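You operate a simulated robot arm through the tools that you are given. There is no shell and no other tool. Be economical: measure what you need, move in short steps, check, and stop when the job is done.

You are at the controls of a simulated two-armed robot. One attempt, no reset.

JOB
Open the desk middle drawer, take the polish jar from the top of the desk and put it in the desk's middle drawer, then shut the drawer. Then take the lid off the jar and lay it down on the top of the desk. Then take the weight on the top of the desk and put it away on the workbench top. Then press the two key three times. Then press the check-in button three times. Then open the desk top drawer, put the purple glue stick from the workbench top in the desk's top drawer, then shut the drawer. Then open the left cupboard door. The order counts. Set down upright: polish jar.
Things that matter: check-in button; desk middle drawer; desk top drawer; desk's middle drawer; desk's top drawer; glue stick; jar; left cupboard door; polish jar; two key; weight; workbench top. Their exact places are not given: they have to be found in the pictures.

Only the result counts: the job must be done as asked and must still hold three seconds after the hand-in. Knocking over, shifting, dropping, spilling or breaking anything else fails it. A push-on lid holds only when it is set on centred and level and pressed home; a screw cap is set on level and turned clockwise until tight.

ROBOT AND FRAMES
Two 7-joint arms with two-finger parallel grippers on one trunk, on a base that drives. Base frame: it is fixed to the floor where the robot stands at the start and does not move with it; the origin is under the middle of the robot, x ahead of it, y to its left, z up. Lengths are in m, angles in rad, forces in N, time in s.
The left shoulder is at the start at [0.08, 0.131, 0.947], the right one opposite. With the tool pointing down near the work surface each hand reaches from about 0.4 to 0.86 m from the robot's upright axis, wherever it stands, measured 20 degrees to its own side. Places, roughly: check-in button [0.9, -0.8, 0.8]; desk middle drawer [0.8, 0.1, 0.4]; desk top drawer [0.8, 0.1, 0.6]; desk's middle drawer [0.9, 0.1, 0.3]; desk's top drawer [0.9, 0.1, 0.6]; glue stick [1.75, -1.75, 1]; jar [1, 0, 0.75]; left cupboard door [-7.1, -3.5, 0.4]; polish jar [1, -0.25, 0.75]; two key [0.6, 0.2, 0.8]; weight [0.75, 0, 0.75]; workbench top [1.9, -2.8, 0.9]. Payload 1.57 kg a hand.
The TCP of each hand is the grasp point between the finger pads, 0.03 m short of the fingertips. In the tool frame z runs along the fingers and y along their closing line. Largest opening 0.11 m; finger width 0.024, thickness 0.012; the body of the gripper, 0.048 by 0.112 m, starts 0.078 m behind the TCP.
Orientation is told as [roll, pitch, yaw] about the base's x, y, z axes, in that order, counted from this pose: with the fingers straight down and closing along the base's y, the tool's x points along the base's -x, its y along +y and its z along -z.

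CONTROLS
- The arms move only by the tool drive_tool. It takes "left_series", "right_series" or both (then of equal length, played together; a hand with none holds still); each is a list of rows, each a list of 7 numbers: the shift along the base's x, y, z in m, then the turn, a rotation vector about the base's x, y, z in rad, then the opening, from 0 (shut) to 1 (fully open). In form: [[dx, dy, dz, rx, ry, rz, jaw], ...]. A call has 1 to 10 rows; each row shifts and turns the commanded pose from where the row before left it. A row lasts 0.2 s, in which the tool goes at most 0.05 m and 0.15 rad; a call with a longer step from one row to the next is refused whole, and so is a gripper value outside its range. Where a pose cannot be reached the arm comes as near as it can. A force on the tool above 40 N (or 10 N above the force at the start of the call, whichever is more), or a blocked arm, ends the call early, and 0.2 s more pass. Each finger travels about 0.108 m/s and halts on what it meets, pressing with about 43 N; the grip force reading is that of the motor and also rises with nothing between the fingers. The clock runs only during rows and for 0.2 s after the last one: add rows that do not move to give the fingers time. The reply holds the time, the measured pose of the TCP, the force on the tool along the base axes, the opening and the grip force, in the units named above and with some noise, with the torque about the TCP (base axes, N m) and any sound that the robot's microphone picked up.
- Cameras (640 x 400 px; columns grow to the right, rows downward): "scene" is now at [-0.0555, -0.0108, 1.4072]; the picture's right is [-0.10, -0.99, 0.00], its down [-0.67, 0.07, -0.73] and it looks along [0.73, -0.08, -0.68] (base axes); focal length 248 px, centre (320, 200). "left" rides on the left gripper at [0.07, -0.016, -0.141] in its tool frame; the picture's right is [0.23, 0.97, 0.00], its down [-0.86, 0.20, -0.48] and it looks along [-0.47, 0.11, 0.88] (tool axes); focal length 222 px, centre (320, 200). "right" rides on the right gripper at [0.07, 0.016, -0.141] in its tool frame; the picture's right is [-0.23, 0.97, 0.00], its down [-0.86, -0.20, -0.48] and it looks along [-0.47, -0.11, 0.88] (tool axes); focal length 222 px, centre (320, 200).
- get_image(camera): a new picture of that camera. The clock stands still meanwhile.
- roll_base(legs): drives the robot by 1 to 6 legs, each [ahead, left, turn to the left] in m, m and rad, along the robot's own axes; the way and the turn of a leg run together, so that a leg with both is an arc; at most 1.5 m and 3.142 rad a leg. The arms and the cameras ride along, it lands a little off, and it stops where it bumps. It gives what a move gives.
- pan_tilt(pan, tilt): turns the head with the scene camera to pan (to the left, within 1.902 rad either way) and tilt (down, from -0.506 to 1.204), counted from straight ahead of the robot. It gives what a move gives.
- locate(camera, pixels): for up to 12 pixels [column, row] of the newest picture of that camera ("zoom" is the newest enlarged one), the place [x, y, z] in the base frame of the surface seen there, good to about 0.003 m. The clock stands still meanwhile.
- zoom(camera, box): a new picture of the part [left, top, right, bottom] of that camera's present view, enlarged. The clock stands still meanwhile.
- finish_job(): hands the job in; it is judged then, once.

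Work in short steps. Measure before you move; look again where a grasp or a placing could have gone wrong, and mend it. You have 138 turns and 180 pictures in all, those below and enlarged ones among them. Open the grippers and draw the arms clear of the work before you hand the job in, unless the task says otherwise.

The tools are called after "Emit:" as name(argument=value, ...) on one line, values as JSON. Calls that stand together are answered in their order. drive_tool: Moves the arms, as the interface text tells. Its arguments: {"type":"object","properties":{"left_series":{"type":"array"},"right_series":{"type":"array"}},"required":[]} The other tools are called the same way: roll_base (legs) drives the base; pan_tilt (pan, tilt) turns the head that bears the scene camera; get_image (camera) takes a picture; locate (camera, pixels) gives the place of the surface under pixels of a picture; zoom (camera, box) takes an enlarged picture of a part of a camera's view; finish_job () hands the job in.

At the start:

```text
clock: 0.0
left_tool_pos: [0.6707, 0.1727, 1.0558]
left_tool_rot: [-0.001, 0.0, 0.002]
left_ft_force: [0.3, -0.8, 1.0]
left_wrist_torque: [-0.01, 0.05, 0.02]
left_finger_gap: 0.11
left_grasp_force: 0.1
right_tool_pos: [0.4743, -0.2934, 1.0819]
right_tool_rot: [0.001, -0.001, 0.0]
right_ft_force: [0.5, 0.5, -0.3]
right_wrist_torque: [0.01, 0.02, -0.03]
right_finger_gap: 0.11
right_grasp_force: 0.0
robot x, y, heading: [0.0014, 0.0002, 0.0]
head pan, tilt: [-0.105, 0.745]
```

scene: 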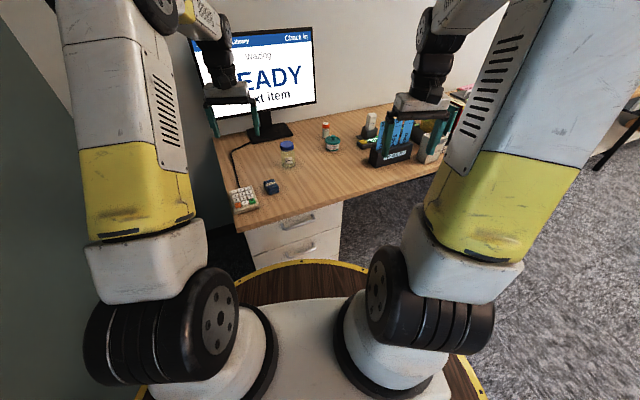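
right: 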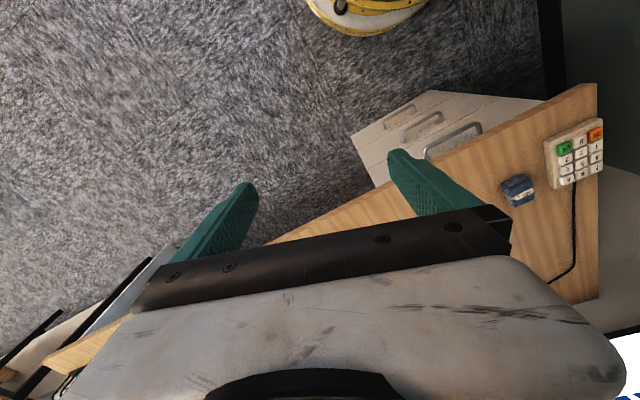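
left: 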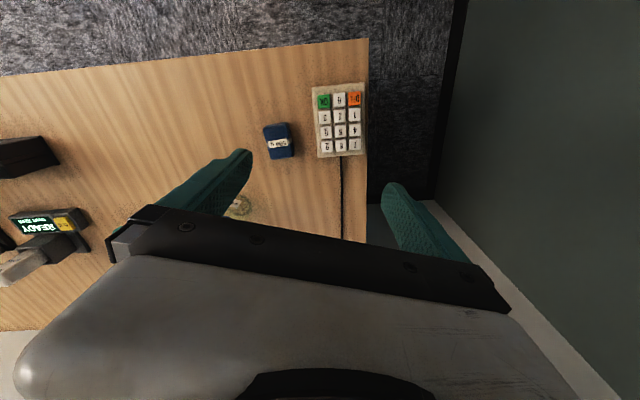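

The scene shows the desk with keypad (245,197), weight (270,187), jar (287,153), another jar (332,143). I zoom to see details.

Emit:
zoom(camera="scene", box=[200, 90, 360, 290])

Emit:
zoom(camera="scene", box=[310, 80, 480, 190])

Emit:
locate(camera="scene", pixels=[[287, 146], [287, 160], [332, 138], [325, 126], [270, 187], [245, 197], [310, 218], [300, 250], [258, 228], [340, 205], [237, 228], [360, 122]])

```text
2.00 times, centred on (280, 190) of scene
```

zoom: 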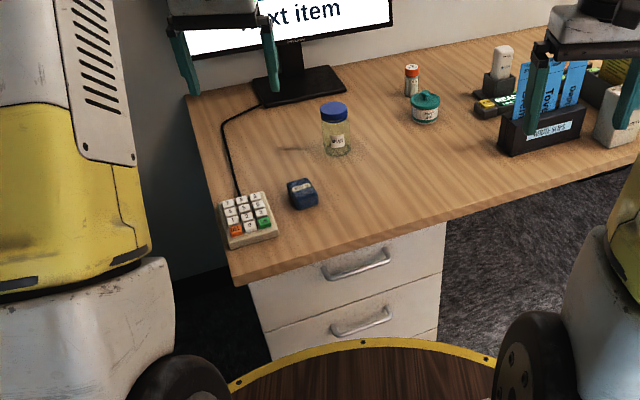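

```text
3.64 times, centred on (395, 135) of scene
```

zoom: 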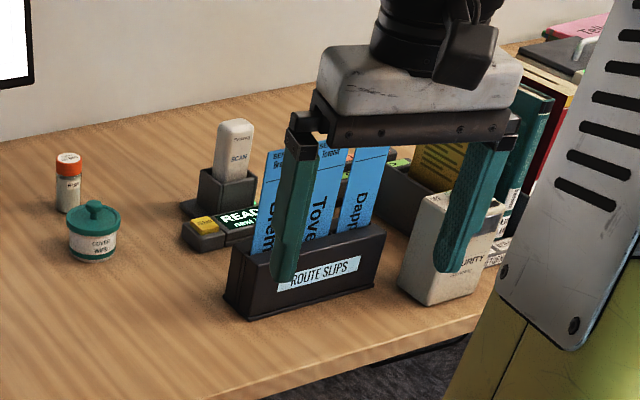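

```text
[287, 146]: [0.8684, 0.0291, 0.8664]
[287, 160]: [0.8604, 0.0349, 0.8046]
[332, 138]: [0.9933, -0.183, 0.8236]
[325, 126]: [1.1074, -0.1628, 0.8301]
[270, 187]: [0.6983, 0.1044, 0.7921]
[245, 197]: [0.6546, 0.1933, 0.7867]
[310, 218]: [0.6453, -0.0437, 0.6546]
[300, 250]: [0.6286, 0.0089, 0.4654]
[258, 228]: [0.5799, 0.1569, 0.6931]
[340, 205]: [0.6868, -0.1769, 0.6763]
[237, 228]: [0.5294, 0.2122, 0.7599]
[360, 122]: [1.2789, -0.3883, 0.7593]
```

I need the labels on the jars, the small pot and the blue block, so I zoom tight on each.

Emit:
zoom(camera="scene", box=[270, 135, 306, 175])

Emit:
zoom(camera="scene", box=[312, 115, 352, 160])

Emit:
zoom(camera="scene", box=[222, 170, 290, 220])

Emit:
zoom(camera="left", box=[250, 70, 380, 170])

Emit:
zoom(camera="scene", box=[230, 190, 350, 280])

```text
10.00 times, centred on (288, 155) of scene
```

zoom: 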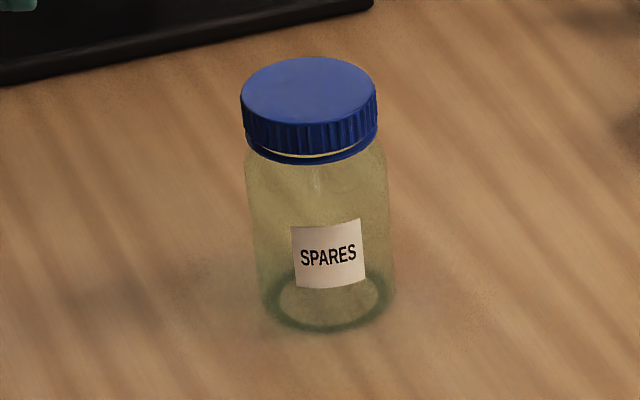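

```text
8.89 times, centred on (332, 138) of scene
```

zoom: 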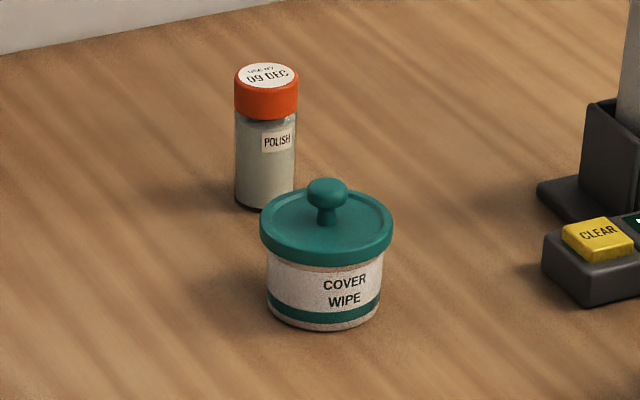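

```text
8.00 times, centred on (256, 195) of scene
```

zoom: 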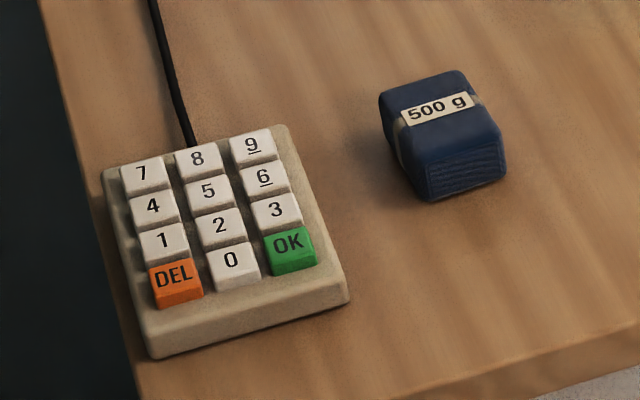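

```text
4.00 times, centred on (315, 120) of left
```

zoom: 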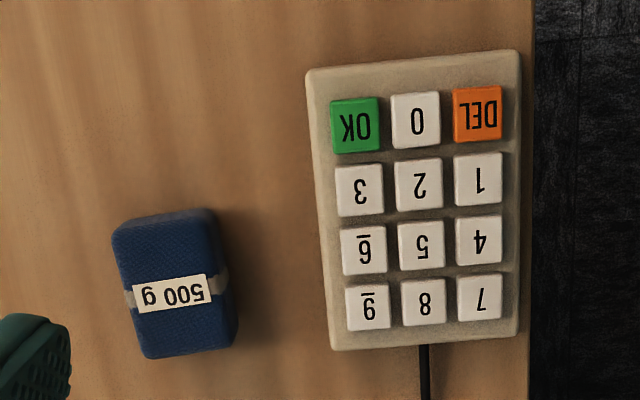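

```text
4.44 times, centred on (290, 235) of scene
```

zoom: 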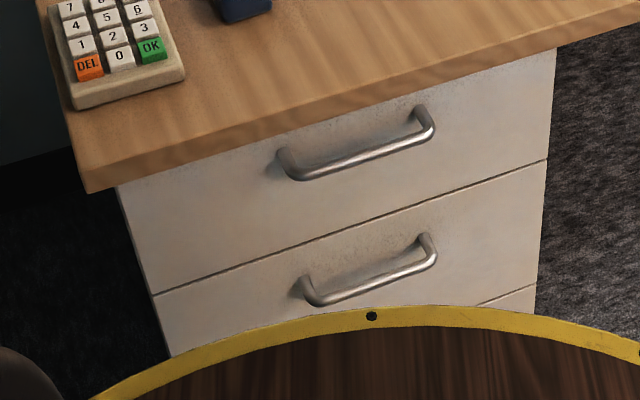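

The newest zoom shows both handles: top bar (300,175)–(425,140), middle bar (318,300)–(430,258). I measure handles, drawer faces and edge.

Emit:
locate(camera="zoom", pixels=[[292, 174], [360, 159], [430, 133], [318, 300], [372, 285], [432, 258], [140, 230], [540, 90], [165, 310], [540, 200], [100, 185], [540, 45]])

Emit:
zoom(camera="right", box=[340, 80, 640, 260])

```text
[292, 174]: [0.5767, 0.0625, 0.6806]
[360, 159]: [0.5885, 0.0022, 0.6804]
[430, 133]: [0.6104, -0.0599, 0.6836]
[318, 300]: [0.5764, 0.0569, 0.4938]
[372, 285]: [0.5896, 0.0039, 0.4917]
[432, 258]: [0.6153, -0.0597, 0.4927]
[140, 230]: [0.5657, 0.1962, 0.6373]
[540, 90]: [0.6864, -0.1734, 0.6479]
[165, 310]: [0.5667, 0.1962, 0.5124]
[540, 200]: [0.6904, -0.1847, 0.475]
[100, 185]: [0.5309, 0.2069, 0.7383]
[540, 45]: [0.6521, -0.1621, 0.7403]
```

```text
2.13 times, centred on (490, 170) of right
```

zoom: 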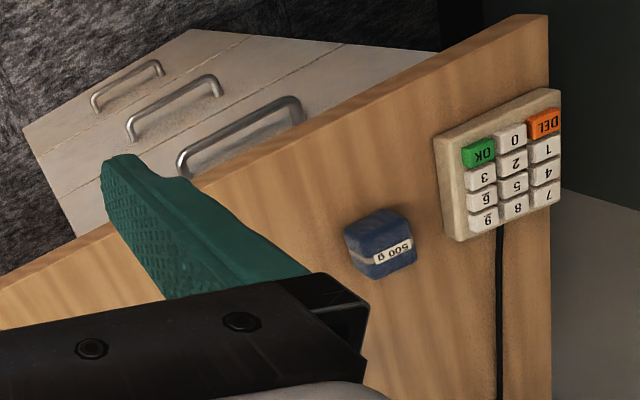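

The desk is yawed about 18° (face line 0.566,0.196 → 0.690,-0.185). I check the wall on the left, the platform ring and other points, then look to the right.

Emit:
locate(camera="scene", pixels=[[30, 150], [150, 40], [200, 190], [290, 263], [235, 295], [400, 270], [300, 310]])

Emit:
pan_tilt(pan=-0.9, tilt=0.5)

Emit:
get_image(camera="scene")

```text
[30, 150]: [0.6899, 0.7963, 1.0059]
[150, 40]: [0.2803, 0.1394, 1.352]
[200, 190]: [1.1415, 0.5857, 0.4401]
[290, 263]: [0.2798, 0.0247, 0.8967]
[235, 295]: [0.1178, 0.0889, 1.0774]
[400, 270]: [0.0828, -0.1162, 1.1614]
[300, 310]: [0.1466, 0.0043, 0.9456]
```

```text
clock: 1.1
left_tool_pos: [0.6716, 0.1722, 1.0566]
left_tool_rot: [0.0, 0.0, 0.0]
left_ft_force: [-0.8, 0.0, 0.0]
left_wrist_torque: [0.0, 0.02, 0.0]
left_finger_gap: 0.11
left_grasp_force: 0.0
right_tool_pos: [0.4741, -0.2933, 1.0814]
right_tool_rot: [-0.001, -0.001, 0.0]
right_ft_force: [0.4, 0.8, 0.5]
right_wrist_torque: [-0.01, 0.01, 0.03]
right_finger_gap: 0.1098
right_grasp_force: 0.0
robot x, y, heading: [0.0006, -0.0009, 0.003]
head pan, tilt: [-0.901, 0.499]
```

```text
168 pictures are left
```

scene: 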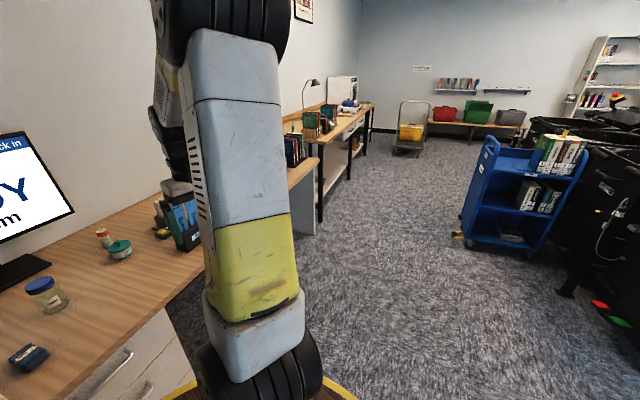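

Robot column ring is up at z≈0.9 and the left wall is at y≈0.8, so turning is safe. I turn to the desk's heading, then go back and right so that the middle handle lies in the left hand's zone.

Emit:
roll_base(legs=[[-0.12, 0, 0], [0, 0, 0.314], [0, -0.42, 0]])

Emit:
pan_tilt(pan=0.0, tilt=0.8)

Emit:
get_image(camera="scene")

```text
clock: 5.5
left_tool_pos: [0.594, -0.0333, 1.0569]
left_tool_rot: [0.001, 0.0, 0.305]
left_ft_force: [0.9, -0.4, 0.4]
left_wrist_torque: [0.02, -0.05, 0.0]
left_finger_gap: 0.1101
left_grasp_force: 0.1
right_tool_pos: [0.5467, -0.5369, 1.0824]
right_tool_rot: [-0.001, 0.0, 0.304]
right_ft_force: [-0.5, -0.2, 0.7]
right_wrist_torque: [-0.01, 0.02, 0.01]
right_finger_gap: 0.1103
right_grasp_force: 0.0
robot x, y, heading: [0.0036, -0.3952, 0.306]
head pan, tilt: [-0.901, 0.499]
```

```text
clock: 6.7
left_tool_pos: [0.595, -0.034, 1.057]
left_tool_rot: [0.0, 0.0, 0.305]
left_ft_force: [-1.0, 0.5, 0.3]
left_wrist_torque: [0.02, 0.01, 0.0]
left_finger_gap: 0.1098
left_grasp_force: 0.0
right_tool_pos: [0.5455, -0.5369, 1.0815]
right_tool_rot: [-0.001, 0.0, 0.306]
right_ft_force: [-0.1, -0.7, 0.3]
right_wrist_torque: [0.01, 0.0, 0.04]
right_finger_gap: 0.1098
right_grasp_force: 0.0
robot x, y, heading: [0.0058, -0.4005, 0.303]
head pan, tilt: [0.0, 0.799]
```

```text
167 pictures are left
```

scene: 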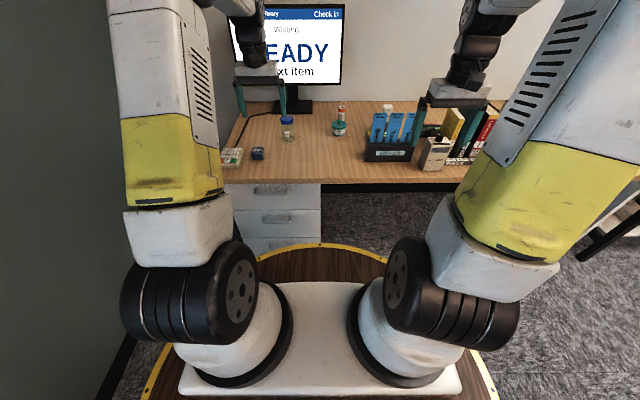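

The left tool needs to be clear of the desk and turned horizontal with vertical closing. I back off 0.15 m, so the left TCP is in front of the desk edge, then lower and turn it.

Emit:
roll_base(legs=[[-0.15, 0, 0.008]])

Emit:
drive_tool(left_series=[[0, 0, -0.04, -0.0567, -0.1081, 0.0864, 1], [0, 0, -0.04, -0.0567, -0.1081, 0.0864, 1], [0, 0, -0.04, -0.0567, -0.1081, 0.0864, 1], [0, 0, -0.04, -0.0567, -0.1081, 0.0864, 1], [0, 0, -0.04, -0.0567, -0.1081, 0.0864, 1], [0, 0, -0.04, -0.0567, -0.1081, 0.0864, 1], [0, 0, -0.04, -0.0567, -0.1081, 0.0864, 1]])

Emit:
drive_tool(left_series=[[0, 0, -0.04, -0.0567, -0.1081, 0.0864, 1], [0, 0, -0.04, -0.0567, -0.1081, 0.0864, 1], [0, 0, -0.04, -0.0567, -0.1081, 0.0864, 1], [0, 0, -0.04, -0.0567, -0.1081, 0.0864, 1], [0, 0, -0.04, -0.0567, -0.1081, 0.0864, 1], [0, 0, -0.04, -0.0567, -0.1081, 0.0864, 1], [0, 0, -0.04, -0.0567, -0.1081, 0.0864, 1], [0, 0, 0, 0, 0, 0, 0.6]])

Emit:
get_image(camera="scene")

Emit:
get_image(camera="left")

```text
clock: 8.1
left_tool_pos: [0.4493, -0.0761, 1.0567]
left_tool_rot: [0.0, -0.001, 0.312]
left_ft_force: [-0.5, -0.7, -0.8]
left_wrist_torque: [0.01, 0.01, 0.04]
left_finger_gap: 0.11
left_grasp_force: 0.0
right_tool_pos: [0.4043, -0.5786, 1.082]
right_tool_rot: [-0.001, 0.001, 0.311]
right_ft_force: [0.8, 0.0, 0.3]
right_wrist_torque: [-0.03, 0.02, -0.01]
right_finger_gap: 0.1099
right_grasp_force: 0.0
robot x, y, heading: [-0.1352, -0.4445, 0.313]
head pan, tilt: [0.0, 0.799]
```

```text
clock: 9.7
left_tool_pos: [0.4521, -0.0779, 0.7781]
left_tool_rot: [-0.788, -0.336, 1.095]
left_ft_force: [0.0, 0.4, 0.0]
left_wrist_torque: [0.0, 0.01, -0.01]
left_finger_gap: 0.1099
left_grasp_force: 0.1
right_tool_pos: [0.4036, -0.5796, 1.0809]
right_tool_rot: [0.0, -0.001, 0.31]
right_ft_force: [0.3, -0.9, -0.4]
right_wrist_torque: [0.05, 0.0, 0.0]
right_finger_gap: 0.1099
right_grasp_force: 0.1
robot x, y, heading: [-0.138, -0.4425, 0.311]
head pan, tilt: [0.0, 0.799]
```

```text
clock: 11.5
left_tool_pos: [0.461, -0.0703, 0.5343]
left_tool_rot: [-1.572, 0.009, 1.874]
left_ft_force: [0.3, 0.6, -1.1]
left_wrist_torque: [0.01, -0.03, 0.01]
left_finger_gap: 0.066
left_grasp_force: 0.1
left hand out of reach, approached as far as the arm can: row 7
right_tool_pos: [0.4038, -0.5802, 1.0806]
right_tool_rot: [0.0, 0.001, 0.312]
right_ft_force: [-0.7, -0.3, 0.0]
right_wrist_torque: [-0.03, -0.02, -0.02]
right_finger_gap: 0.1099
right_grasp_force: 0.1
robot x, y, heading: [-0.1346, -0.445, 0.308]
head pan, tilt: [0.0, 0.799]
```

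```text
166 pictures are left
```

scene: 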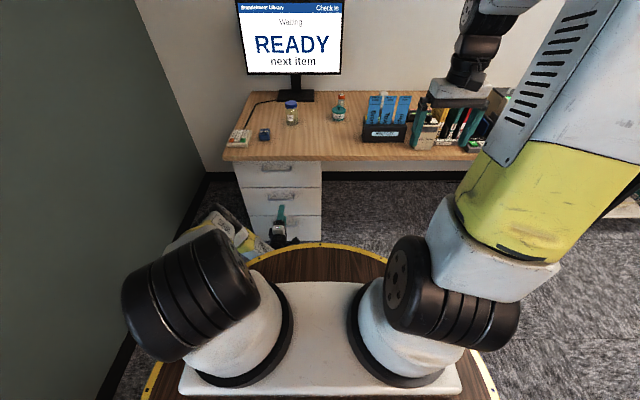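

```text
165 pictures are left
```

left: 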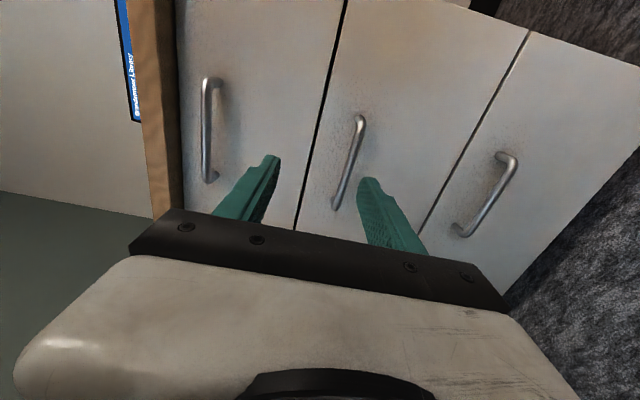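

The tool is horizontal now with closing vertical; z stopped at 0.534. The middle handle is at (348,165) of the left picture; I locate it.

Emit:
locate(camera="left", pixels=[[358, 130], [349, 165], [338, 200], [330, 130], [208, 130]])

Emit:
drive_tool(left_series=[[0.02, 0.02, -0.02, 0, 0, 0, 0.6], [0.02, 0.01, -0.02, 0, 0, 0, 0.6], [0, 0, 0, 0, 0, 0, 0.6]])

```text
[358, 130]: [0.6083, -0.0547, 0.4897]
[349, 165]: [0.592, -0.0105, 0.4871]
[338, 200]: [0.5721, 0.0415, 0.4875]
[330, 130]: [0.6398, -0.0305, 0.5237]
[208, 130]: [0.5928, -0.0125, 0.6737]
```

```text
clock: 12.3
left_tool_pos: [0.4749, -0.058, 0.5208]
left_tool_rot: [-1.568, 0.008, 1.872]
left_ft_force: [-0.2, 0.5, -0.6]
left_wrist_torque: [-0.02, -0.04, 0.0]
left_finger_gap: 0.0661
left_grasp_force: 0.1
left hand out of reach, approached as far as the arm can: row 1, 2
right_tool_pos: [0.4032, -0.5799, 1.0814]
right_tool_rot: [-0.001, 0.001, 0.312]
right_ft_force: [-0.8, -0.1, -0.1]
right_wrist_torque: [0.0, -0.03, -0.01]
right_finger_gap: 0.1101
right_grasp_force: 0.1
robot x, y, heading: [-0.1341, -0.445, 0.308]
head pan, tilt: [0.0, 0.799]
```

Reach is limited at this height with a horizontal tool, so I tilt the fingers about 0.45 rad downward, which raises the wrist.

Emit:
drive_tool(left_series=[[0, 0, 0, -0.046, 0.142, 0, 0.6], [0, 0, 0, -0.046, 0.142, 0, 0.6], [0, 0, 0, -0.046, 0.142, 0, 0.6], [0, 0, 0, 0, 0, 0, 0.6]])

```text
clock: 13.3
left_tool_pos: [0.4734, -0.0578, 0.5208]
left_tool_rot: [-1.118, 0.012, 1.878]
left_ft_force: [-0.3, 0.1, 0.1]
left_wrist_torque: [0.01, 0.01, 0.01]
left_finger_gap: 0.066
left_grasp_force: 0.1
right_tool_pos: [0.4023, -0.58, 1.0806]
right_tool_rot: [0.001, 0.0, 0.311]
right_ft_force: [0.9, -0.3, 0.0]
right_wrist_torque: [-0.04, -0.01, 0.02]
right_finger_gap: 0.11
right_grasp_force: 0.1
robot x, y, heading: [-0.1374, -0.4411, 0.307]
head pan, tilt: [0.0, 0.799]
```

Tilt done and the commanded pose follows the reached pose. I now approach the middle bar (centre about [0.594,0.004,0.488]) along the tool axis.

Emit:
drive_tool(left_series=[[0.03, 0.021, -0.002, 0, 0, 0, 0.6], [0.031, 0.021, -0.001, 0, 0, 0, 0.6], [0.025, 0.008, -0.013, 0, 0, 0, 0.6], [0.026, 0.009, -0.013, 0, 0, 0, 0.6], [0, 0, 0, 0, 0, 0, 0.6]])

Emit:
get_image(camera="left")

```text
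clock: 14.4
left_tool_pos: [0.5814, -0.0011, 0.4906]
left_tool_rot: [-1.123, 0.012, 1.876]
left_ft_force: [-0.4, -2.2, -0.7]
left_wrist_torque: [-0.02, 0.06, -0.05]
left_finger_gap: 0.0652
left_grasp_force: 0.0
right_tool_pos: [0.4032, -0.5797, 1.08]
right_tool_rot: [-0.001, -0.001, 0.311]
right_ft_force: [-0.6, -0.6, -0.6]
right_wrist_torque: [0.01, -0.03, 0.02]
right_finger_gap: 0.11
right_grasp_force: 0.0
robot x, y, heading: [-0.1409, -0.4487, 0.316]
head pan, tilt: [0.0, 0.799]
stopped in row 5 (left hand): the force on the tool passed its limit at 97 N (the readings are from after the stop); the commanded pose is now the measured one
```

```text
164 pictures are left
```

left: 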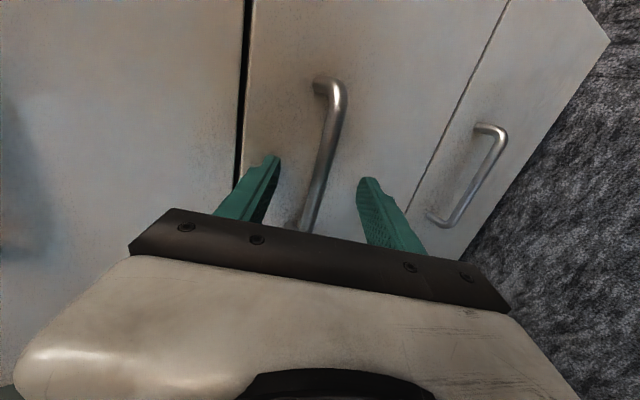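

The upper fingertip touched the drawer face; the bar is between the fingers. I back 8 mm and close.

Emit:
drive_tool(left_series=[[-0.008, -0.003, 0.002, 0, 0, 0, 0.5], [0, 0, 0, 0, 0, 0, 0.2], [0, 0, 0, 0, 0, 0, 0.0], [0, 0, 0, 0, 0, 0, 0.0], [0, 0, 0, 0, 0, 0, 0.0]])

Emit:
get_image(camera="left")

```text
clock: 15.6
left_tool_pos: [0.5744, -0.0023, 0.4969]
left_tool_rot: [-1.128, 0.013, 1.878]
left_ft_force: [3.0, -0.7, 22.0]
left_wrist_torque: [0.28, -0.37, -0.28]
left_finger_gap: 0.0116
left_grasp_force: 28.9
right_tool_pos: [0.4035, -0.5801, 1.0817]
right_tool_rot: [-0.001, 0.001, 0.312]
right_ft_force: [0.3, -0.6, 1.0]
right_wrist_torque: [0.0, -0.02, -0.01]
right_finger_gap: 0.1101
right_grasp_force: 0.1
robot x, y, heading: [-0.1395, -0.4427, 0.312]
head pan, tilt: [0.0, 0.799]
```

```text
163 pictures are left
```

left: 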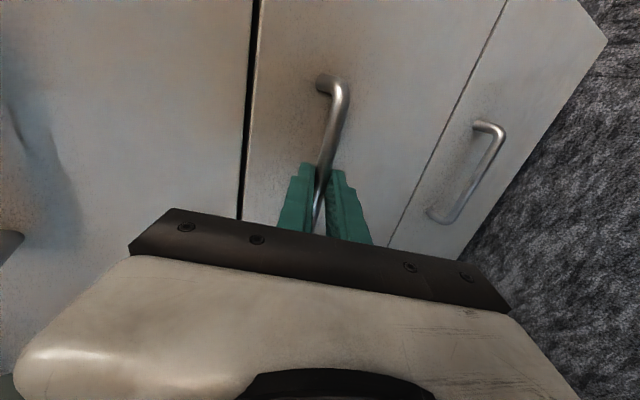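

Gripped (gap 0.0116). I relieve the vertical load and pull a little with the arm first.

Emit:
drive_tool(left_series=[[0, 0, 0.004, 0, 0, 0, 0], [-0.019, -0.006, 0, 0, 0, 0, 0], [-0.019, -0.006, 0, 0, 0, 0, 0], [-0.019, -0.006, 0, 0, 0, 0, 0], [0, 0, 0, 0, 0, 0, 0]])

```text
clock: 16.8
left_tool_pos: [0.5147, -0.0226, 0.4972]
left_tool_rot: [-1.123, 0.013, 1.881]
left_ft_force: [-2.6, 4.3, 8.3]
left_wrist_torque: [0.31, -0.03, -0.14]
left_finger_gap: 0.012
left_grasp_force: 29.6
right_tool_pos: [0.4033, -0.5802, 1.0802]
right_tool_rot: [0.001, 0.0, 0.313]
right_ft_force: [-1.0, 0.3, -0.2]
right_wrist_torque: [-0.02, -0.01, -0.03]
right_finger_gap: 0.1102
right_grasp_force: 0.0
robot x, y, heading: [-0.1375, -0.4451, 0.31]
head pan, tilt: [0.0, 0.799]
```

The drawer moves easily (0.06 m out). I pull further with the base driving back.

Emit:
roll_base(legs=[[-0.2, 0, 0]])

Emit:
get_image(camera="scene")

```text
clock: 18.4
left_tool_pos: [0.321, -0.0839, 0.4971]
left_tool_rot: [-1.121, 0.014, 1.88]
left_ft_force: [2.2, -3.4, 3.8]
left_wrist_torque: [0.17, -0.01, -0.36]
left_finger_gap: 0.0117
left_grasp_force: 28.5
right_tool_pos: [0.2119, -0.6401, 1.0804]
right_tool_rot: [0.0, -0.002, 0.312]
right_ft_force: [-0.3, -0.1, -0.1]
right_wrist_torque: [0.02, -0.04, 0.0]
right_finger_gap: 0.11
right_grasp_force: 0.0
robot x, y, heading: [-0.3347, -0.5061, 0.314]
head pan, tilt: [0.0, 0.799]
```

```text
162 pictures are left
```

scene: 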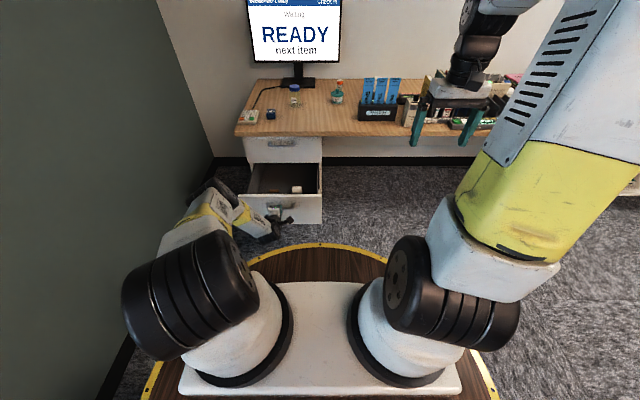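

The middle drawer is open ~0.26 m with a small white item inside at (297,189). I release, back off, and look at the inside.

Emit:
drive_tool(left_series=[[0, 0, 0, 0, 0, 0, 0.3], [0, 0, 0, 0, 0, 0, 0.6], [-0.02, -0.007, 0.01, 0, 0, 0, 0.6], [-0.03, -0.01, 0.015, 0, 0, 0, 0.6], [-0.02, -0.006, 0.02, 0, 0, 0, 0.6], [-0.01, -0.003, 0.02, 0, 0, 0, 0.6]])

Emit:
zoom(camera="scene", box=[220, 120, 340, 240])

Emit:
locate(camera="zoom", pixels=[[220, 190], [420, 200], [150, 270], [430, 290], [300, 170], [300, 290], [300, 200], [250, 260], [260, 215]])

```text
clock: 19.8
left_tool_pos: [0.2422, -0.1084, 0.562]
left_tool_rot: [-1.123, 0.014, 1.878]
left_ft_force: [-0.2, 0.7, 0.5]
left_wrist_torque: [-0.01, -0.01, 0.0]
left_finger_gap: 0.0661
left_grasp_force: 0.0
right_tool_pos: [0.2121, -0.6405, 1.081]
right_tool_rot: [0.0, 0.0, 0.312]
right_ft_force: [0.6, 0.0, -0.7]
right_wrist_torque: [-0.01, -0.01, -0.01]
right_finger_gap: 0.1099
right_grasp_force: 0.0
robot x, y, heading: [-0.3295, -0.5023, 0.314]
head pan, tilt: [0.0, 0.799]
```

```text
3.33 times, centred on (280, 180) of scene
```

zoom: 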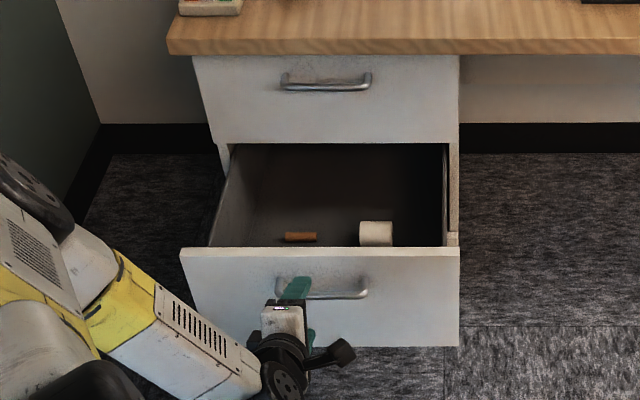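

```text
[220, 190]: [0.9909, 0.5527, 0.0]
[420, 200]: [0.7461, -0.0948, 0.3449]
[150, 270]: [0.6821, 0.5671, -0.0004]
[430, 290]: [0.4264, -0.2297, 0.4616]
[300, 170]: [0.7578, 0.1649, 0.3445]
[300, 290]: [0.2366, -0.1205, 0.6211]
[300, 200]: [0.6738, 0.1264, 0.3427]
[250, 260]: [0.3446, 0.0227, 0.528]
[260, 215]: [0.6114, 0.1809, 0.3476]
```

The drawer's floor is z≈0.343, reachable zone u≈0.37–0.56. Now I raise the left hand and turn it back to fingers-down with lateral closing.

Emit:
drive_tool(left_series=[[0, 0, 0.05, 0, 0, 0, 0.6], [0, 0, 0.05, -0.0384, 0.1184, 0, 0.6], [0, 0, 0.05, -0.0384, 0.1184, 0, 0.6], [0, 0, 0.05, -0.0384, 0.1184, 0, 0.6], [0, 0, 0.05, -0.0384, 0.1184, 0, 0.6], [0, 0, 0.05, -0.0384, 0.1184, 0, 0.6], [0, 0, 0.05, -0.0384, 0.1184, 0, 0.6], [0, 0, 0.05, -0.0384, 0.1184, 0, 0.6], [0, 0, 0.05, -0.0384, 0.1184, 0, 0.6], [0, 0, 0.05, -0.0384, 0.1184, 0, 0.6]])

Emit:
drive_tool(left_series=[[0, 0, 0, 0, 0, -0.149, 0.6], [0, 0, 0, 0, 0, -0.149, 0.6], [0, 0, 0, 0, 0, -0.149, 0.6], [0, 0, 0, 0, 0, -0.149, 0.6], [0, 0, 0, 0, 0, -0.149, 0.6], [0, 0, 0, 0, 0, -0.149, 0.6], [0, 0, 0, 0, 0, -0.149, 0.6], [0, 0, 0, 0, 0, -0.149, 0.6], [0, 0, 0, 0, 0, -0.149, 0.6], [0, 0, 0.03, 0, 0, -0.149, 0.6]])

Emit:
roll_base(legs=[[0, -0.35, 0], [0.3, 0, 0]])

Emit:
get_image(camera="scene")

```text
clock: 22.0
left_tool_pos: [0.2412, -0.1096, 1.0614]
left_tool_rot: [-0.002, 0.011, 1.895]
left_ft_force: [-0.8, -0.9, -0.7]
left_wrist_torque: [-0.02, -0.01, 0.03]
left_finger_gap: 0.066
left_grasp_force: 0.1
right_tool_pos: [0.211, -0.6411, 1.0813]
right_tool_rot: [0.001, 0.0, 0.312]
right_ft_force: [0.1, 0.3, -0.6]
right_wrist_torque: [0.0, -0.01, 0.0]
right_finger_gap: 0.1099
right_grasp_force: 0.1
robot x, y, heading: [-0.3295, -0.5068, 0.309]
head pan, tilt: [0.0, 0.799]
```

```text
clock: 24.2
left_tool_pos: [0.2423, -0.109, 1.0906]
left_tool_rot: [-0.001, 0.011, 0.402]
left_ft_force: [0.6, -0.2, -0.2]
left_wrist_torque: [0.0, -0.01, -0.01]
left_finger_gap: 0.0661
left_grasp_force: 0.1
right_tool_pos: [0.211, -0.6403, 1.0808]
right_tool_rot: [-0.001, 0.001, 0.313]
right_ft_force: [0.3, 0.1, 0.7]
right_wrist_torque: [-0.02, 0.03, -0.01]
right_finger_gap: 0.1101
right_grasp_force: 0.1
robot x, y, heading: [-0.3327, -0.5053, 0.315]
head pan, tilt: [0.0, 0.799]
```

```text
clock: 28.1
left_tool_pos: [0.6389, -0.3559, 1.0906]
left_tool_rot: [-0.001, 0.012, 0.397]
left_ft_force: [0.2, 0.0, -0.8]
left_wrist_torque: [-0.01, 0.02, -0.02]
left_finger_gap: 0.0662
left_grasp_force: 0.1
right_tool_pos: [0.6053, -0.8858, 1.0806]
right_tool_rot: [0.0, 0.0, 0.306]
right_ft_force: [0.7, -1.1, 0.6]
right_wrist_torque: [0.02, 0.01, 0.02]
right_finger_gap: 0.1101
right_grasp_force: 0.1
robot x, y, heading: [0.0644, -0.7501, 0.31]
head pan, tilt: [0.0, 0.799]
```

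```text
160 pictures are left
```

scene: 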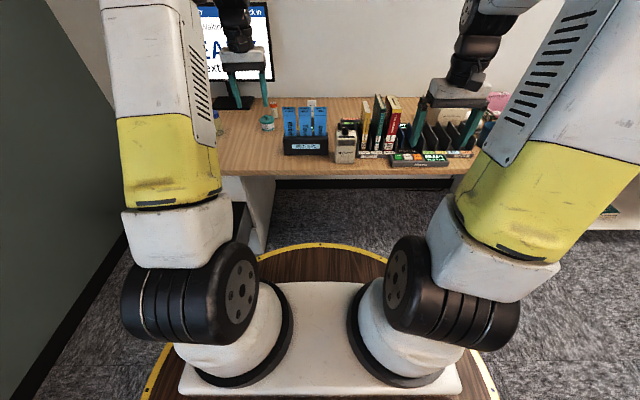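

I check heights of items under the hands before driving ahead.

Emit:
locate(camera="scene", pixels=[[305, 112], [311, 103], [365, 103], [392, 99], [346, 125], [430, 157], [265, 102], [268, 120], [440, 130], [246, 195]])

Emit:
zoom(camera="scene", box=[320, 80, 520, 190])

```text
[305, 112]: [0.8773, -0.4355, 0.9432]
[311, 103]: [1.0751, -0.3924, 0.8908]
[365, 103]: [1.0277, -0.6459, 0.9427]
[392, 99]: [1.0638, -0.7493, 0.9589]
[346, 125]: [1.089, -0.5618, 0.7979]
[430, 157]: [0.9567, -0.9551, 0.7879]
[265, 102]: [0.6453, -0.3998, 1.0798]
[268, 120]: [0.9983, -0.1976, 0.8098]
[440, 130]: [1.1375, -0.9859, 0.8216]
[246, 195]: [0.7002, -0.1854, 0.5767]
```

```text
3.20 times, centred on (420, 135) of scene
```

zoom: 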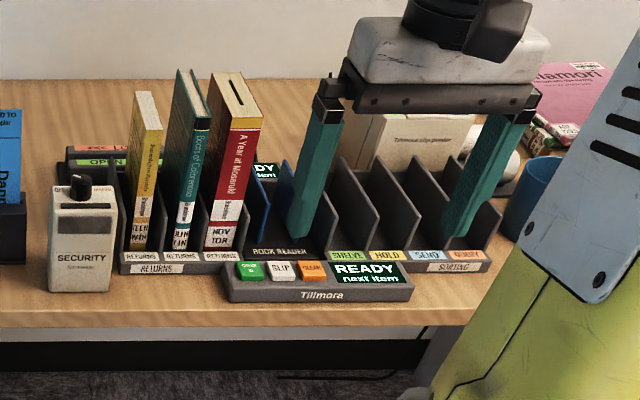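

All tops are below 0.96 m, hands' tips at ~1.05. I drive ahead 0.4 m and view with the left camera.

Emit:
roll_base(legs=[[0.38, 0, 0]])

Emit:
get_image(camera="left")

Emit:
get_image(camera="scene")

```text
clock: 30.4
left_tool_pos: [0.9875, -0.2442, 1.0912]
left_tool_rot: [-0.002, 0.013, 0.4]
left_ft_force: [-0.3, -1.0, -0.4]
left_wrist_torque: [0.04, 0.0, 0.02]
left_finger_gap: 0.066
left_grasp_force: 0.0
right_tool_pos: [0.9547, -0.7735, 1.0798]
right_tool_rot: [-0.001, 0.0, 0.31]
right_ft_force: [0.5, 0.3, 0.6]
right_wrist_torque: [0.02, 0.03, -0.01]
right_finger_gap: 0.1101
right_grasp_force: 0.0
robot x, y, heading: [0.4161, -0.6432, 0.302]
head pan, tilt: [0.0, 0.799]
```

```text
158 pictures are left
```

left: 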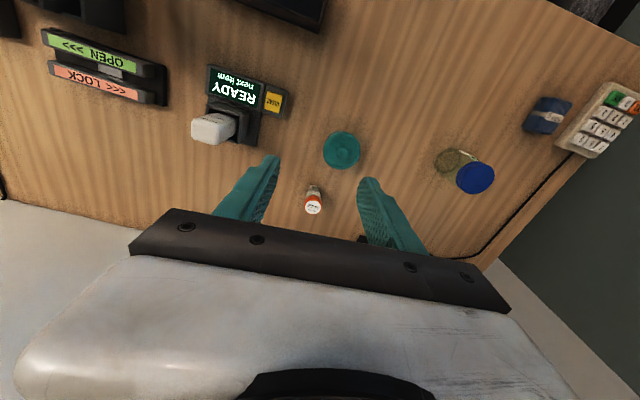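

```text
157 pictures are left
```

scene: 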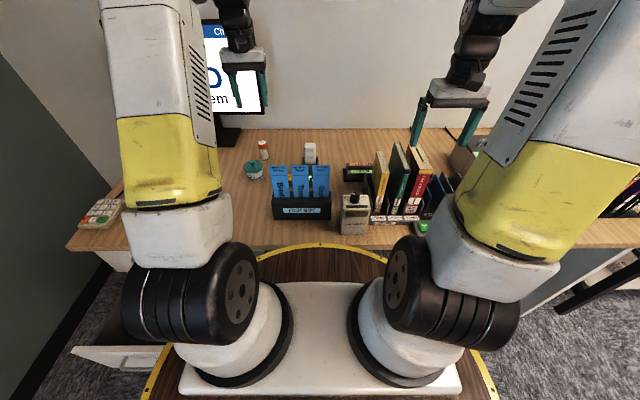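

The polish jar cap is at (313,208) in the left view and (263,145) in the scene view. I locate it precisely.

Emit:
locate(camera="left", pixels=[[313, 208], [313, 190]])

Emit:
zoom(camera="scene", box=[235, 130, 295, 190])

Emit:
locate(camera="zoom", pixels=[[305, 115], [305, 160], [305, 200], [283, 160], [330, 160], [305, 90], [210, 220], [150, 300], [200, 330], [250, 300]])

```text
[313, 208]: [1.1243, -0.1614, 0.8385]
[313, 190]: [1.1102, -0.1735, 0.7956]
```

```text
6.67 times, centred on (265, 160) of scene
```

zoom: 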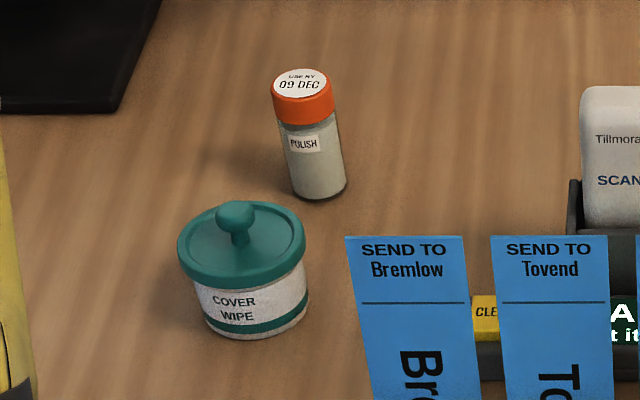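

```text
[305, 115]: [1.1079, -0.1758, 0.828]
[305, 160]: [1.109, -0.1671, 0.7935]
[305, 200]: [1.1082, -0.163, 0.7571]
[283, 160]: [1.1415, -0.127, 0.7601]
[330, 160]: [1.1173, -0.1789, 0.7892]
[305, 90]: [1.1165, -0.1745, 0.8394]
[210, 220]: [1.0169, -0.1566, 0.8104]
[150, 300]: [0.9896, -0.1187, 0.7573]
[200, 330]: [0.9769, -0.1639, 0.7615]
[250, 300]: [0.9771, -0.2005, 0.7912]
```

I refine the cap centre with tight zooms.

Emit:
locate(camera="zoom", pixels=[[302, 83], [280, 85], [324, 85], [300, 97], [302, 74]])

Emit:
zoom(camera="left", box=[290, 175, 340, 225])

Emit:
locate(camera="zoom", pixels=[[240, 240], [320, 200], [300, 250], [300, 300], [400, 200]])

```text
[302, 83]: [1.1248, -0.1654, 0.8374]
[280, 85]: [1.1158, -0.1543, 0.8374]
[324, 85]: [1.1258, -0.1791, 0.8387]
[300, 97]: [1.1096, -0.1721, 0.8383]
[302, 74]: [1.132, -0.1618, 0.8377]
```

```text
8.00 times, centred on (315, 200) of left
```

zoom: 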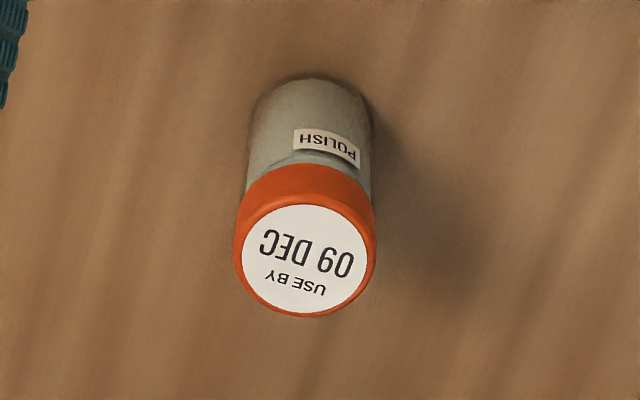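

```text
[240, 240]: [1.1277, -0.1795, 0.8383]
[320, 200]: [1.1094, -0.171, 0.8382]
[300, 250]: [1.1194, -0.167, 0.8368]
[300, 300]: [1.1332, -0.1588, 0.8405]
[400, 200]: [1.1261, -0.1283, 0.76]
```

Jar axis ≈ (1.121, −0.166), top 0.838, diameter ~0.036. I move over it and descend, fingers open 0.066.

Emit:
drive_tool(left_series=[[0.045, 0.02, 0, 0, 0, -0.03, 0.6], [0.045, 0.02, 0, 0, 0, -0.03, 0.6], [0.0435, 0.02, 0, 0, 0, -0.028, 0.6], [0, 0.018, -0.04, 0, 0, 0, 0.6], [0, 0, -0.05, 0, 0, 0, 0.6], [0, 0, -0.05, 0, 0, 0, 0.6], [0, 0, 0, 0, 0, 0, 0.6]])

Emit:
get_image(camera="left")

```text
clock: 32.0
left_tool_pos: [1.0913, -0.1737, 0.9414]
left_tool_rot: [-0.001, 0.012, 0.312]
left_ft_force: [-0.3, 1.0, 0.0]
left_wrist_torque: [0.02, 0.05, -0.01]
left_finger_gap: 0.066
left_grasp_force: 0.0
left hand out of reach, approached as far as the arm can: row 3
right_tool_pos: [0.9561, -0.7729, 1.0811]
right_tool_rot: [0.001, 0.001, 0.311]
right_ft_force: [0.4, 0.3, -1.0]
right_wrist_torque: [-0.02, 0.0, 0.0]
right_finger_gap: 0.11
right_grasp_force: 0.0
robot x, y, heading: [0.4145, -0.6384, 0.306]
head pan, tilt: [0.0, 0.799]
```

```text
154 pictures are left
```

left: 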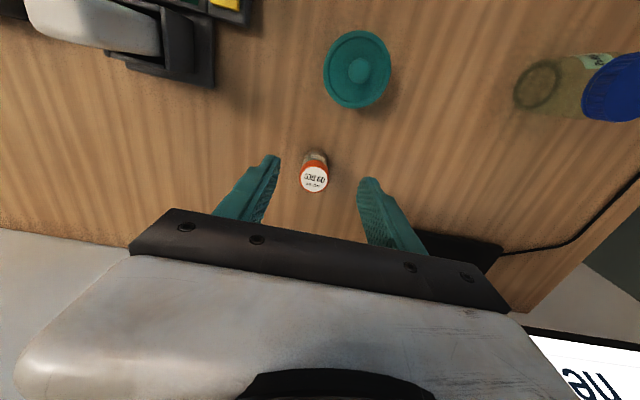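

Lower height gives more reach; I need +0.030 x and +0.008 y, then down to z 0.80.

Emit:
drive_tool(left_series=[[0.015, 0.004, -0.03, 0, 0, 0, 0.6], [0.015, 0.004, -0.01, 0, 0, 0, 0.6], [0, 0, 0, 0, 0, 0, 0.6]])

Emit:
zoom(camera="left", box=[210, 110, 430, 250])

```text
clock: 32.8
left_tool_pos: [1.1193, -0.1686, 0.9026]
left_tool_rot: [-0.001, 0.012, 0.311]
left_ft_force: [0.6, -0.8, 0.3]
left_wrist_torque: [-0.02, 0.01, -0.01]
left_finger_gap: 0.0661
left_grasp_force: 0.0
right_tool_pos: [0.9565, -0.7742, 1.0805]
right_tool_rot: [0.0, -0.001, 0.311]
right_ft_force: [0.0, -0.2, -0.6]
right_wrist_torque: [0.0, 0.01, 0.01]
right_finger_gap: 0.1103
right_grasp_force: 0.1
robot x, y, heading: [0.4149, -0.6384, 0.308]
head pan, tilt: [0.0, 0.799]
```

```text
2.86 times, centred on (320, 180) of left
```

zoom: 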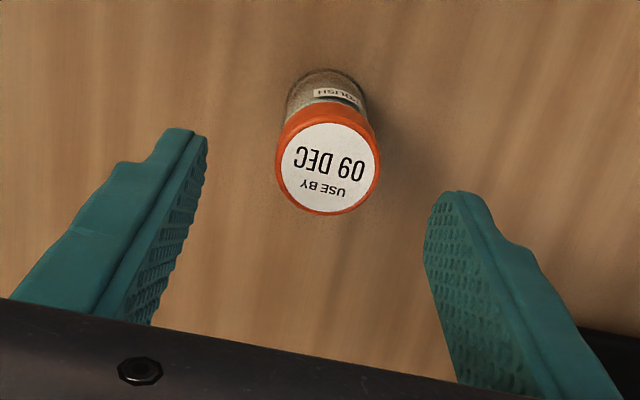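

Centred well. I descend straight to z≈0.80 and close.

Emit:
drive_tool(left_series=[[0.001, 0.002, -0.04, 0, 0, 0, 0.6], [0.001, 0, -0.04, 0, 0, 0, 0.6], [0, 0, -0.022, 0, 0, 0, 0.6], [0, 0, 0, 0, 0, 0, 0.45], [0, 0, 0, 0, 0, 0, 0.3], [0, 0, 0, 0, 0, 0, 0.2], [0, 0, 0, 0, 0, 0, 0.2]])

Emit:
zoom(camera="left", box=[210, 110, 430, 250])

```text
clock: 34.4
left_tool_pos: [1.1191, -0.1665, 0.7998]
left_tool_rot: [-0.002, 0.012, 0.311]
left_ft_force: [0.0, 0.3, 0.2]
left_wrist_torque: [0.05, 0.02, -0.01]
left_finger_gap: 0.036
left_grasp_force: 42.4
left hand out of reach, approached as far as the arm can: row 1
right_tool_pos: [0.9559, -0.7743, 1.0819]
right_tool_rot: [-0.001, -0.001, 0.31]
right_ft_force: [0.2, 0.5, -0.1]
right_wrist_torque: [0.0, 0.02, -0.03]
right_finger_gap: 0.1101
right_grasp_force: 0.1
robot x, y, heading: [0.4166, -0.6382, 0.31]
head pan, tilt: [0.0, 0.799]
```

```text
2.86 times, centred on (320, 180) of left
```

zoom: 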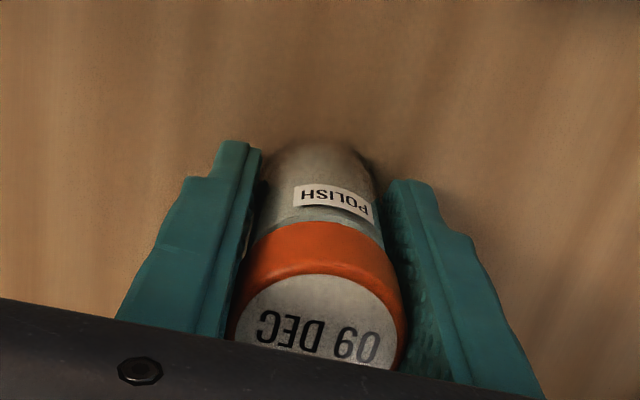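

The jar is gripped (gap 0.036). I lift it clear while drawing in, then drive back and left towards the open drawer.

Emit:
drive_tool(left_series=[[0, 0, 0.03, 0, 0, 0, 0.2], [0, 0, 0.05, 0, 0, 0, 0.2], [-0.01, -0.003, 0.045, 0, 0, 0, 0.2], [-0.02, -0.006, 0.045, 0, 0, 0, 0.2], [-0.03, -0.01, 0.035, 0, 0, 0, 0.2], [-0.03, -0.01, 0.02, 0, 0, 0, 0.2]])

Emit:
roll_base(legs=[[-0.36, 0, 0], [0, 0.316, 0]])

Emit:
get_image(camera="left")

Emit:
get_image(camera="scene")

```text
clock: 35.8
left_tool_pos: [1.0304, -0.1971, 1.0263]
left_tool_rot: [0.0, 0.013, 0.309]
left_ft_force: [0.2, -0.6, -2.1]
left_wrist_torque: [-0.03, 0.0, 0.01]
left_finger_gap: 0.036
left_grasp_force: 42.9
right_tool_pos: [0.9554, -0.774, 1.0813]
right_tool_rot: [0.0, 0.001, 0.31]
right_ft_force: [0.2, 0.1, -0.2]
right_wrist_torque: [0.0, -0.01, 0.03]
right_finger_gap: 0.1101
right_grasp_force: 0.0
robot x, y, heading: [0.4149, -0.6355, 0.311]
head pan, tilt: [0.0, 0.799]
```

```text
clock: 39.9
left_tool_pos: [0.5945, 0.0013, 1.0264]
left_tool_rot: [-0.001, 0.011, 0.316]
left_ft_force: [-1.6, 0.5, 0.1]
left_wrist_torque: [0.02, 0.01, 0.01]
left_finger_gap: 0.036
left_grasp_force: 42.9
right_tool_pos: [0.5219, -0.5762, 1.0803]
right_tool_rot: [0.002, 0.0, 0.313]
right_ft_force: [-0.7, -0.3, 0.0]
right_wrist_torque: [0.0, -0.03, -0.02]
right_finger_gap: 0.1099
right_grasp_force: 0.1
robot x, y, heading: [-0.0148, -0.4445, 0.311]
head pan, tilt: [0.0, 0.799]
```

```text
151 pictures are left
```

left: 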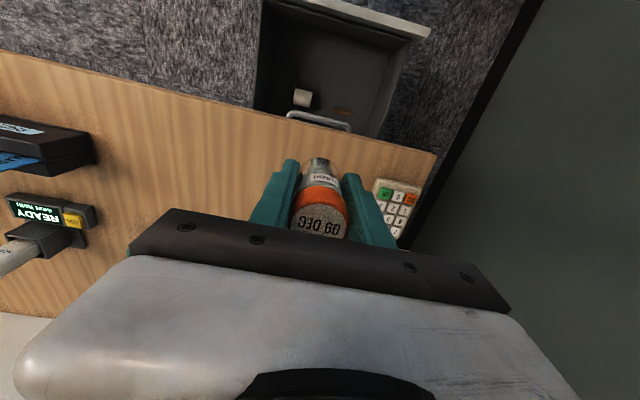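

```text
150 pictures are left
```

scene: 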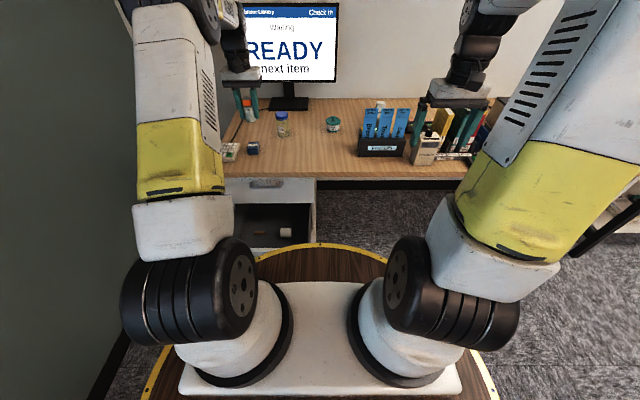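

The drawer interior is seen at (330,60) in the left view, with items near its back-right. I zoom and measure.

Emit:
zoom(camera="left", box=[230, 0, 440, 140])

Emit:
locate(camera="zoom", pixels=[[220, 290], [210, 310], [340, 340], [120, 20], [480, 90], [520, 170], [100, 200], [300, 150], [400, 250], [230, 40], [560, 60], [240, 380]])

```text
2.86 times, centred on (335, 70) of left
```

zoom: 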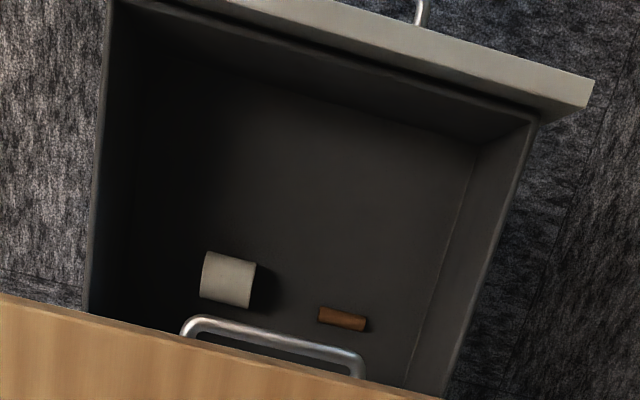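

```text
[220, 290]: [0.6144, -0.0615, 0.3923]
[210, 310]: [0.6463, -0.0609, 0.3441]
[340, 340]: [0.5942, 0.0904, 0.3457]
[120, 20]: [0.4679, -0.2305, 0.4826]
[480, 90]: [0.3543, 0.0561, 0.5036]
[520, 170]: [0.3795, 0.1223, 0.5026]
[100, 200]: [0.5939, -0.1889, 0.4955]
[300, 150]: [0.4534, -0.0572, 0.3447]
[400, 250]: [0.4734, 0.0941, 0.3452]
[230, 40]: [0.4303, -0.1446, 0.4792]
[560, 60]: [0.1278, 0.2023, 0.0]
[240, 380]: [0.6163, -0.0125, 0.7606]
```

Free floor at about (0.495,−0.018), z 0.345. I shift the jar there at height, then descend past the desk edge.

Emit:
drive_tool(left_series=[[-0.045, -0.01, 0, 0, 0, 0, 0.2], [-0.045, -0.01, 0, 0, 0, 0, 0.2], [-0.01, 0, -0.04, 0, 0, 0, 0.2], [0, 0, -0.05, 0, 0, 0, 0.2], [0, 0, -0.05, 0, 0, 0, 0.2], [0, 0, -0.05, 0, 0, 0, 0.2], [0, 0, -0.05, 0, 0, 0, 0.2], [0, 0, -0.05, 0, 0, 0, 0.2], [0, 0, -0.05, 0, 0, 0, 0.2]])

Emit:
get_image(camera="left")

Emit:
get_image(camera="scene")

```text
clock: 41.9
left_tool_pos: [0.4949, -0.0182, 0.688]
left_tool_rot: [0.0, 0.013, 0.317]
left_ft_force: [-0.2, 0.6, -1.3]
left_wrist_torque: [-0.03, -0.01, 0.0]
left_finger_gap: 0.0358
left_grasp_force: 42.4
right_tool_pos: [0.522, -0.5761, 1.0808]
right_tool_rot: [-0.001, 0.0, 0.312]
right_ft_force: [-0.6, -0.4, 0.6]
right_wrist_torque: [0.02, -0.02, 0.01]
right_finger_gap: 0.1101
right_grasp_force: 0.0
robot x, y, heading: [-0.0157, -0.4452, 0.314]
head pan, tilt: [0.0, 0.799]
```

```text
148 pictures are left
```

left: 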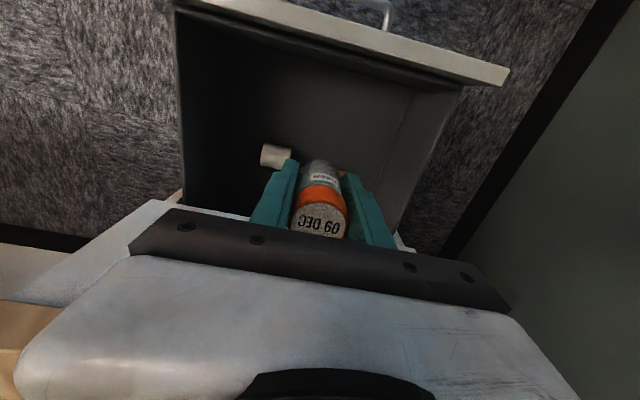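

```text
147 pictures are left
```

scene: 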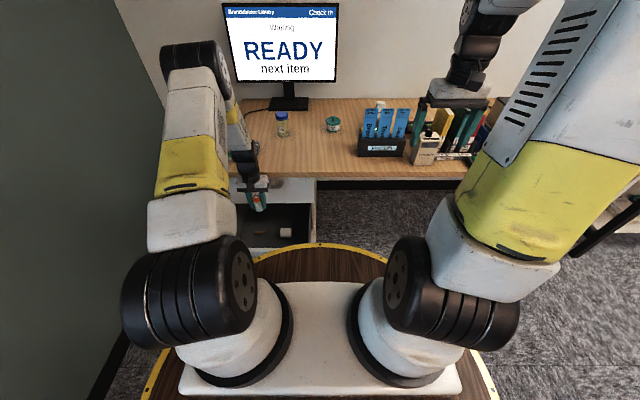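

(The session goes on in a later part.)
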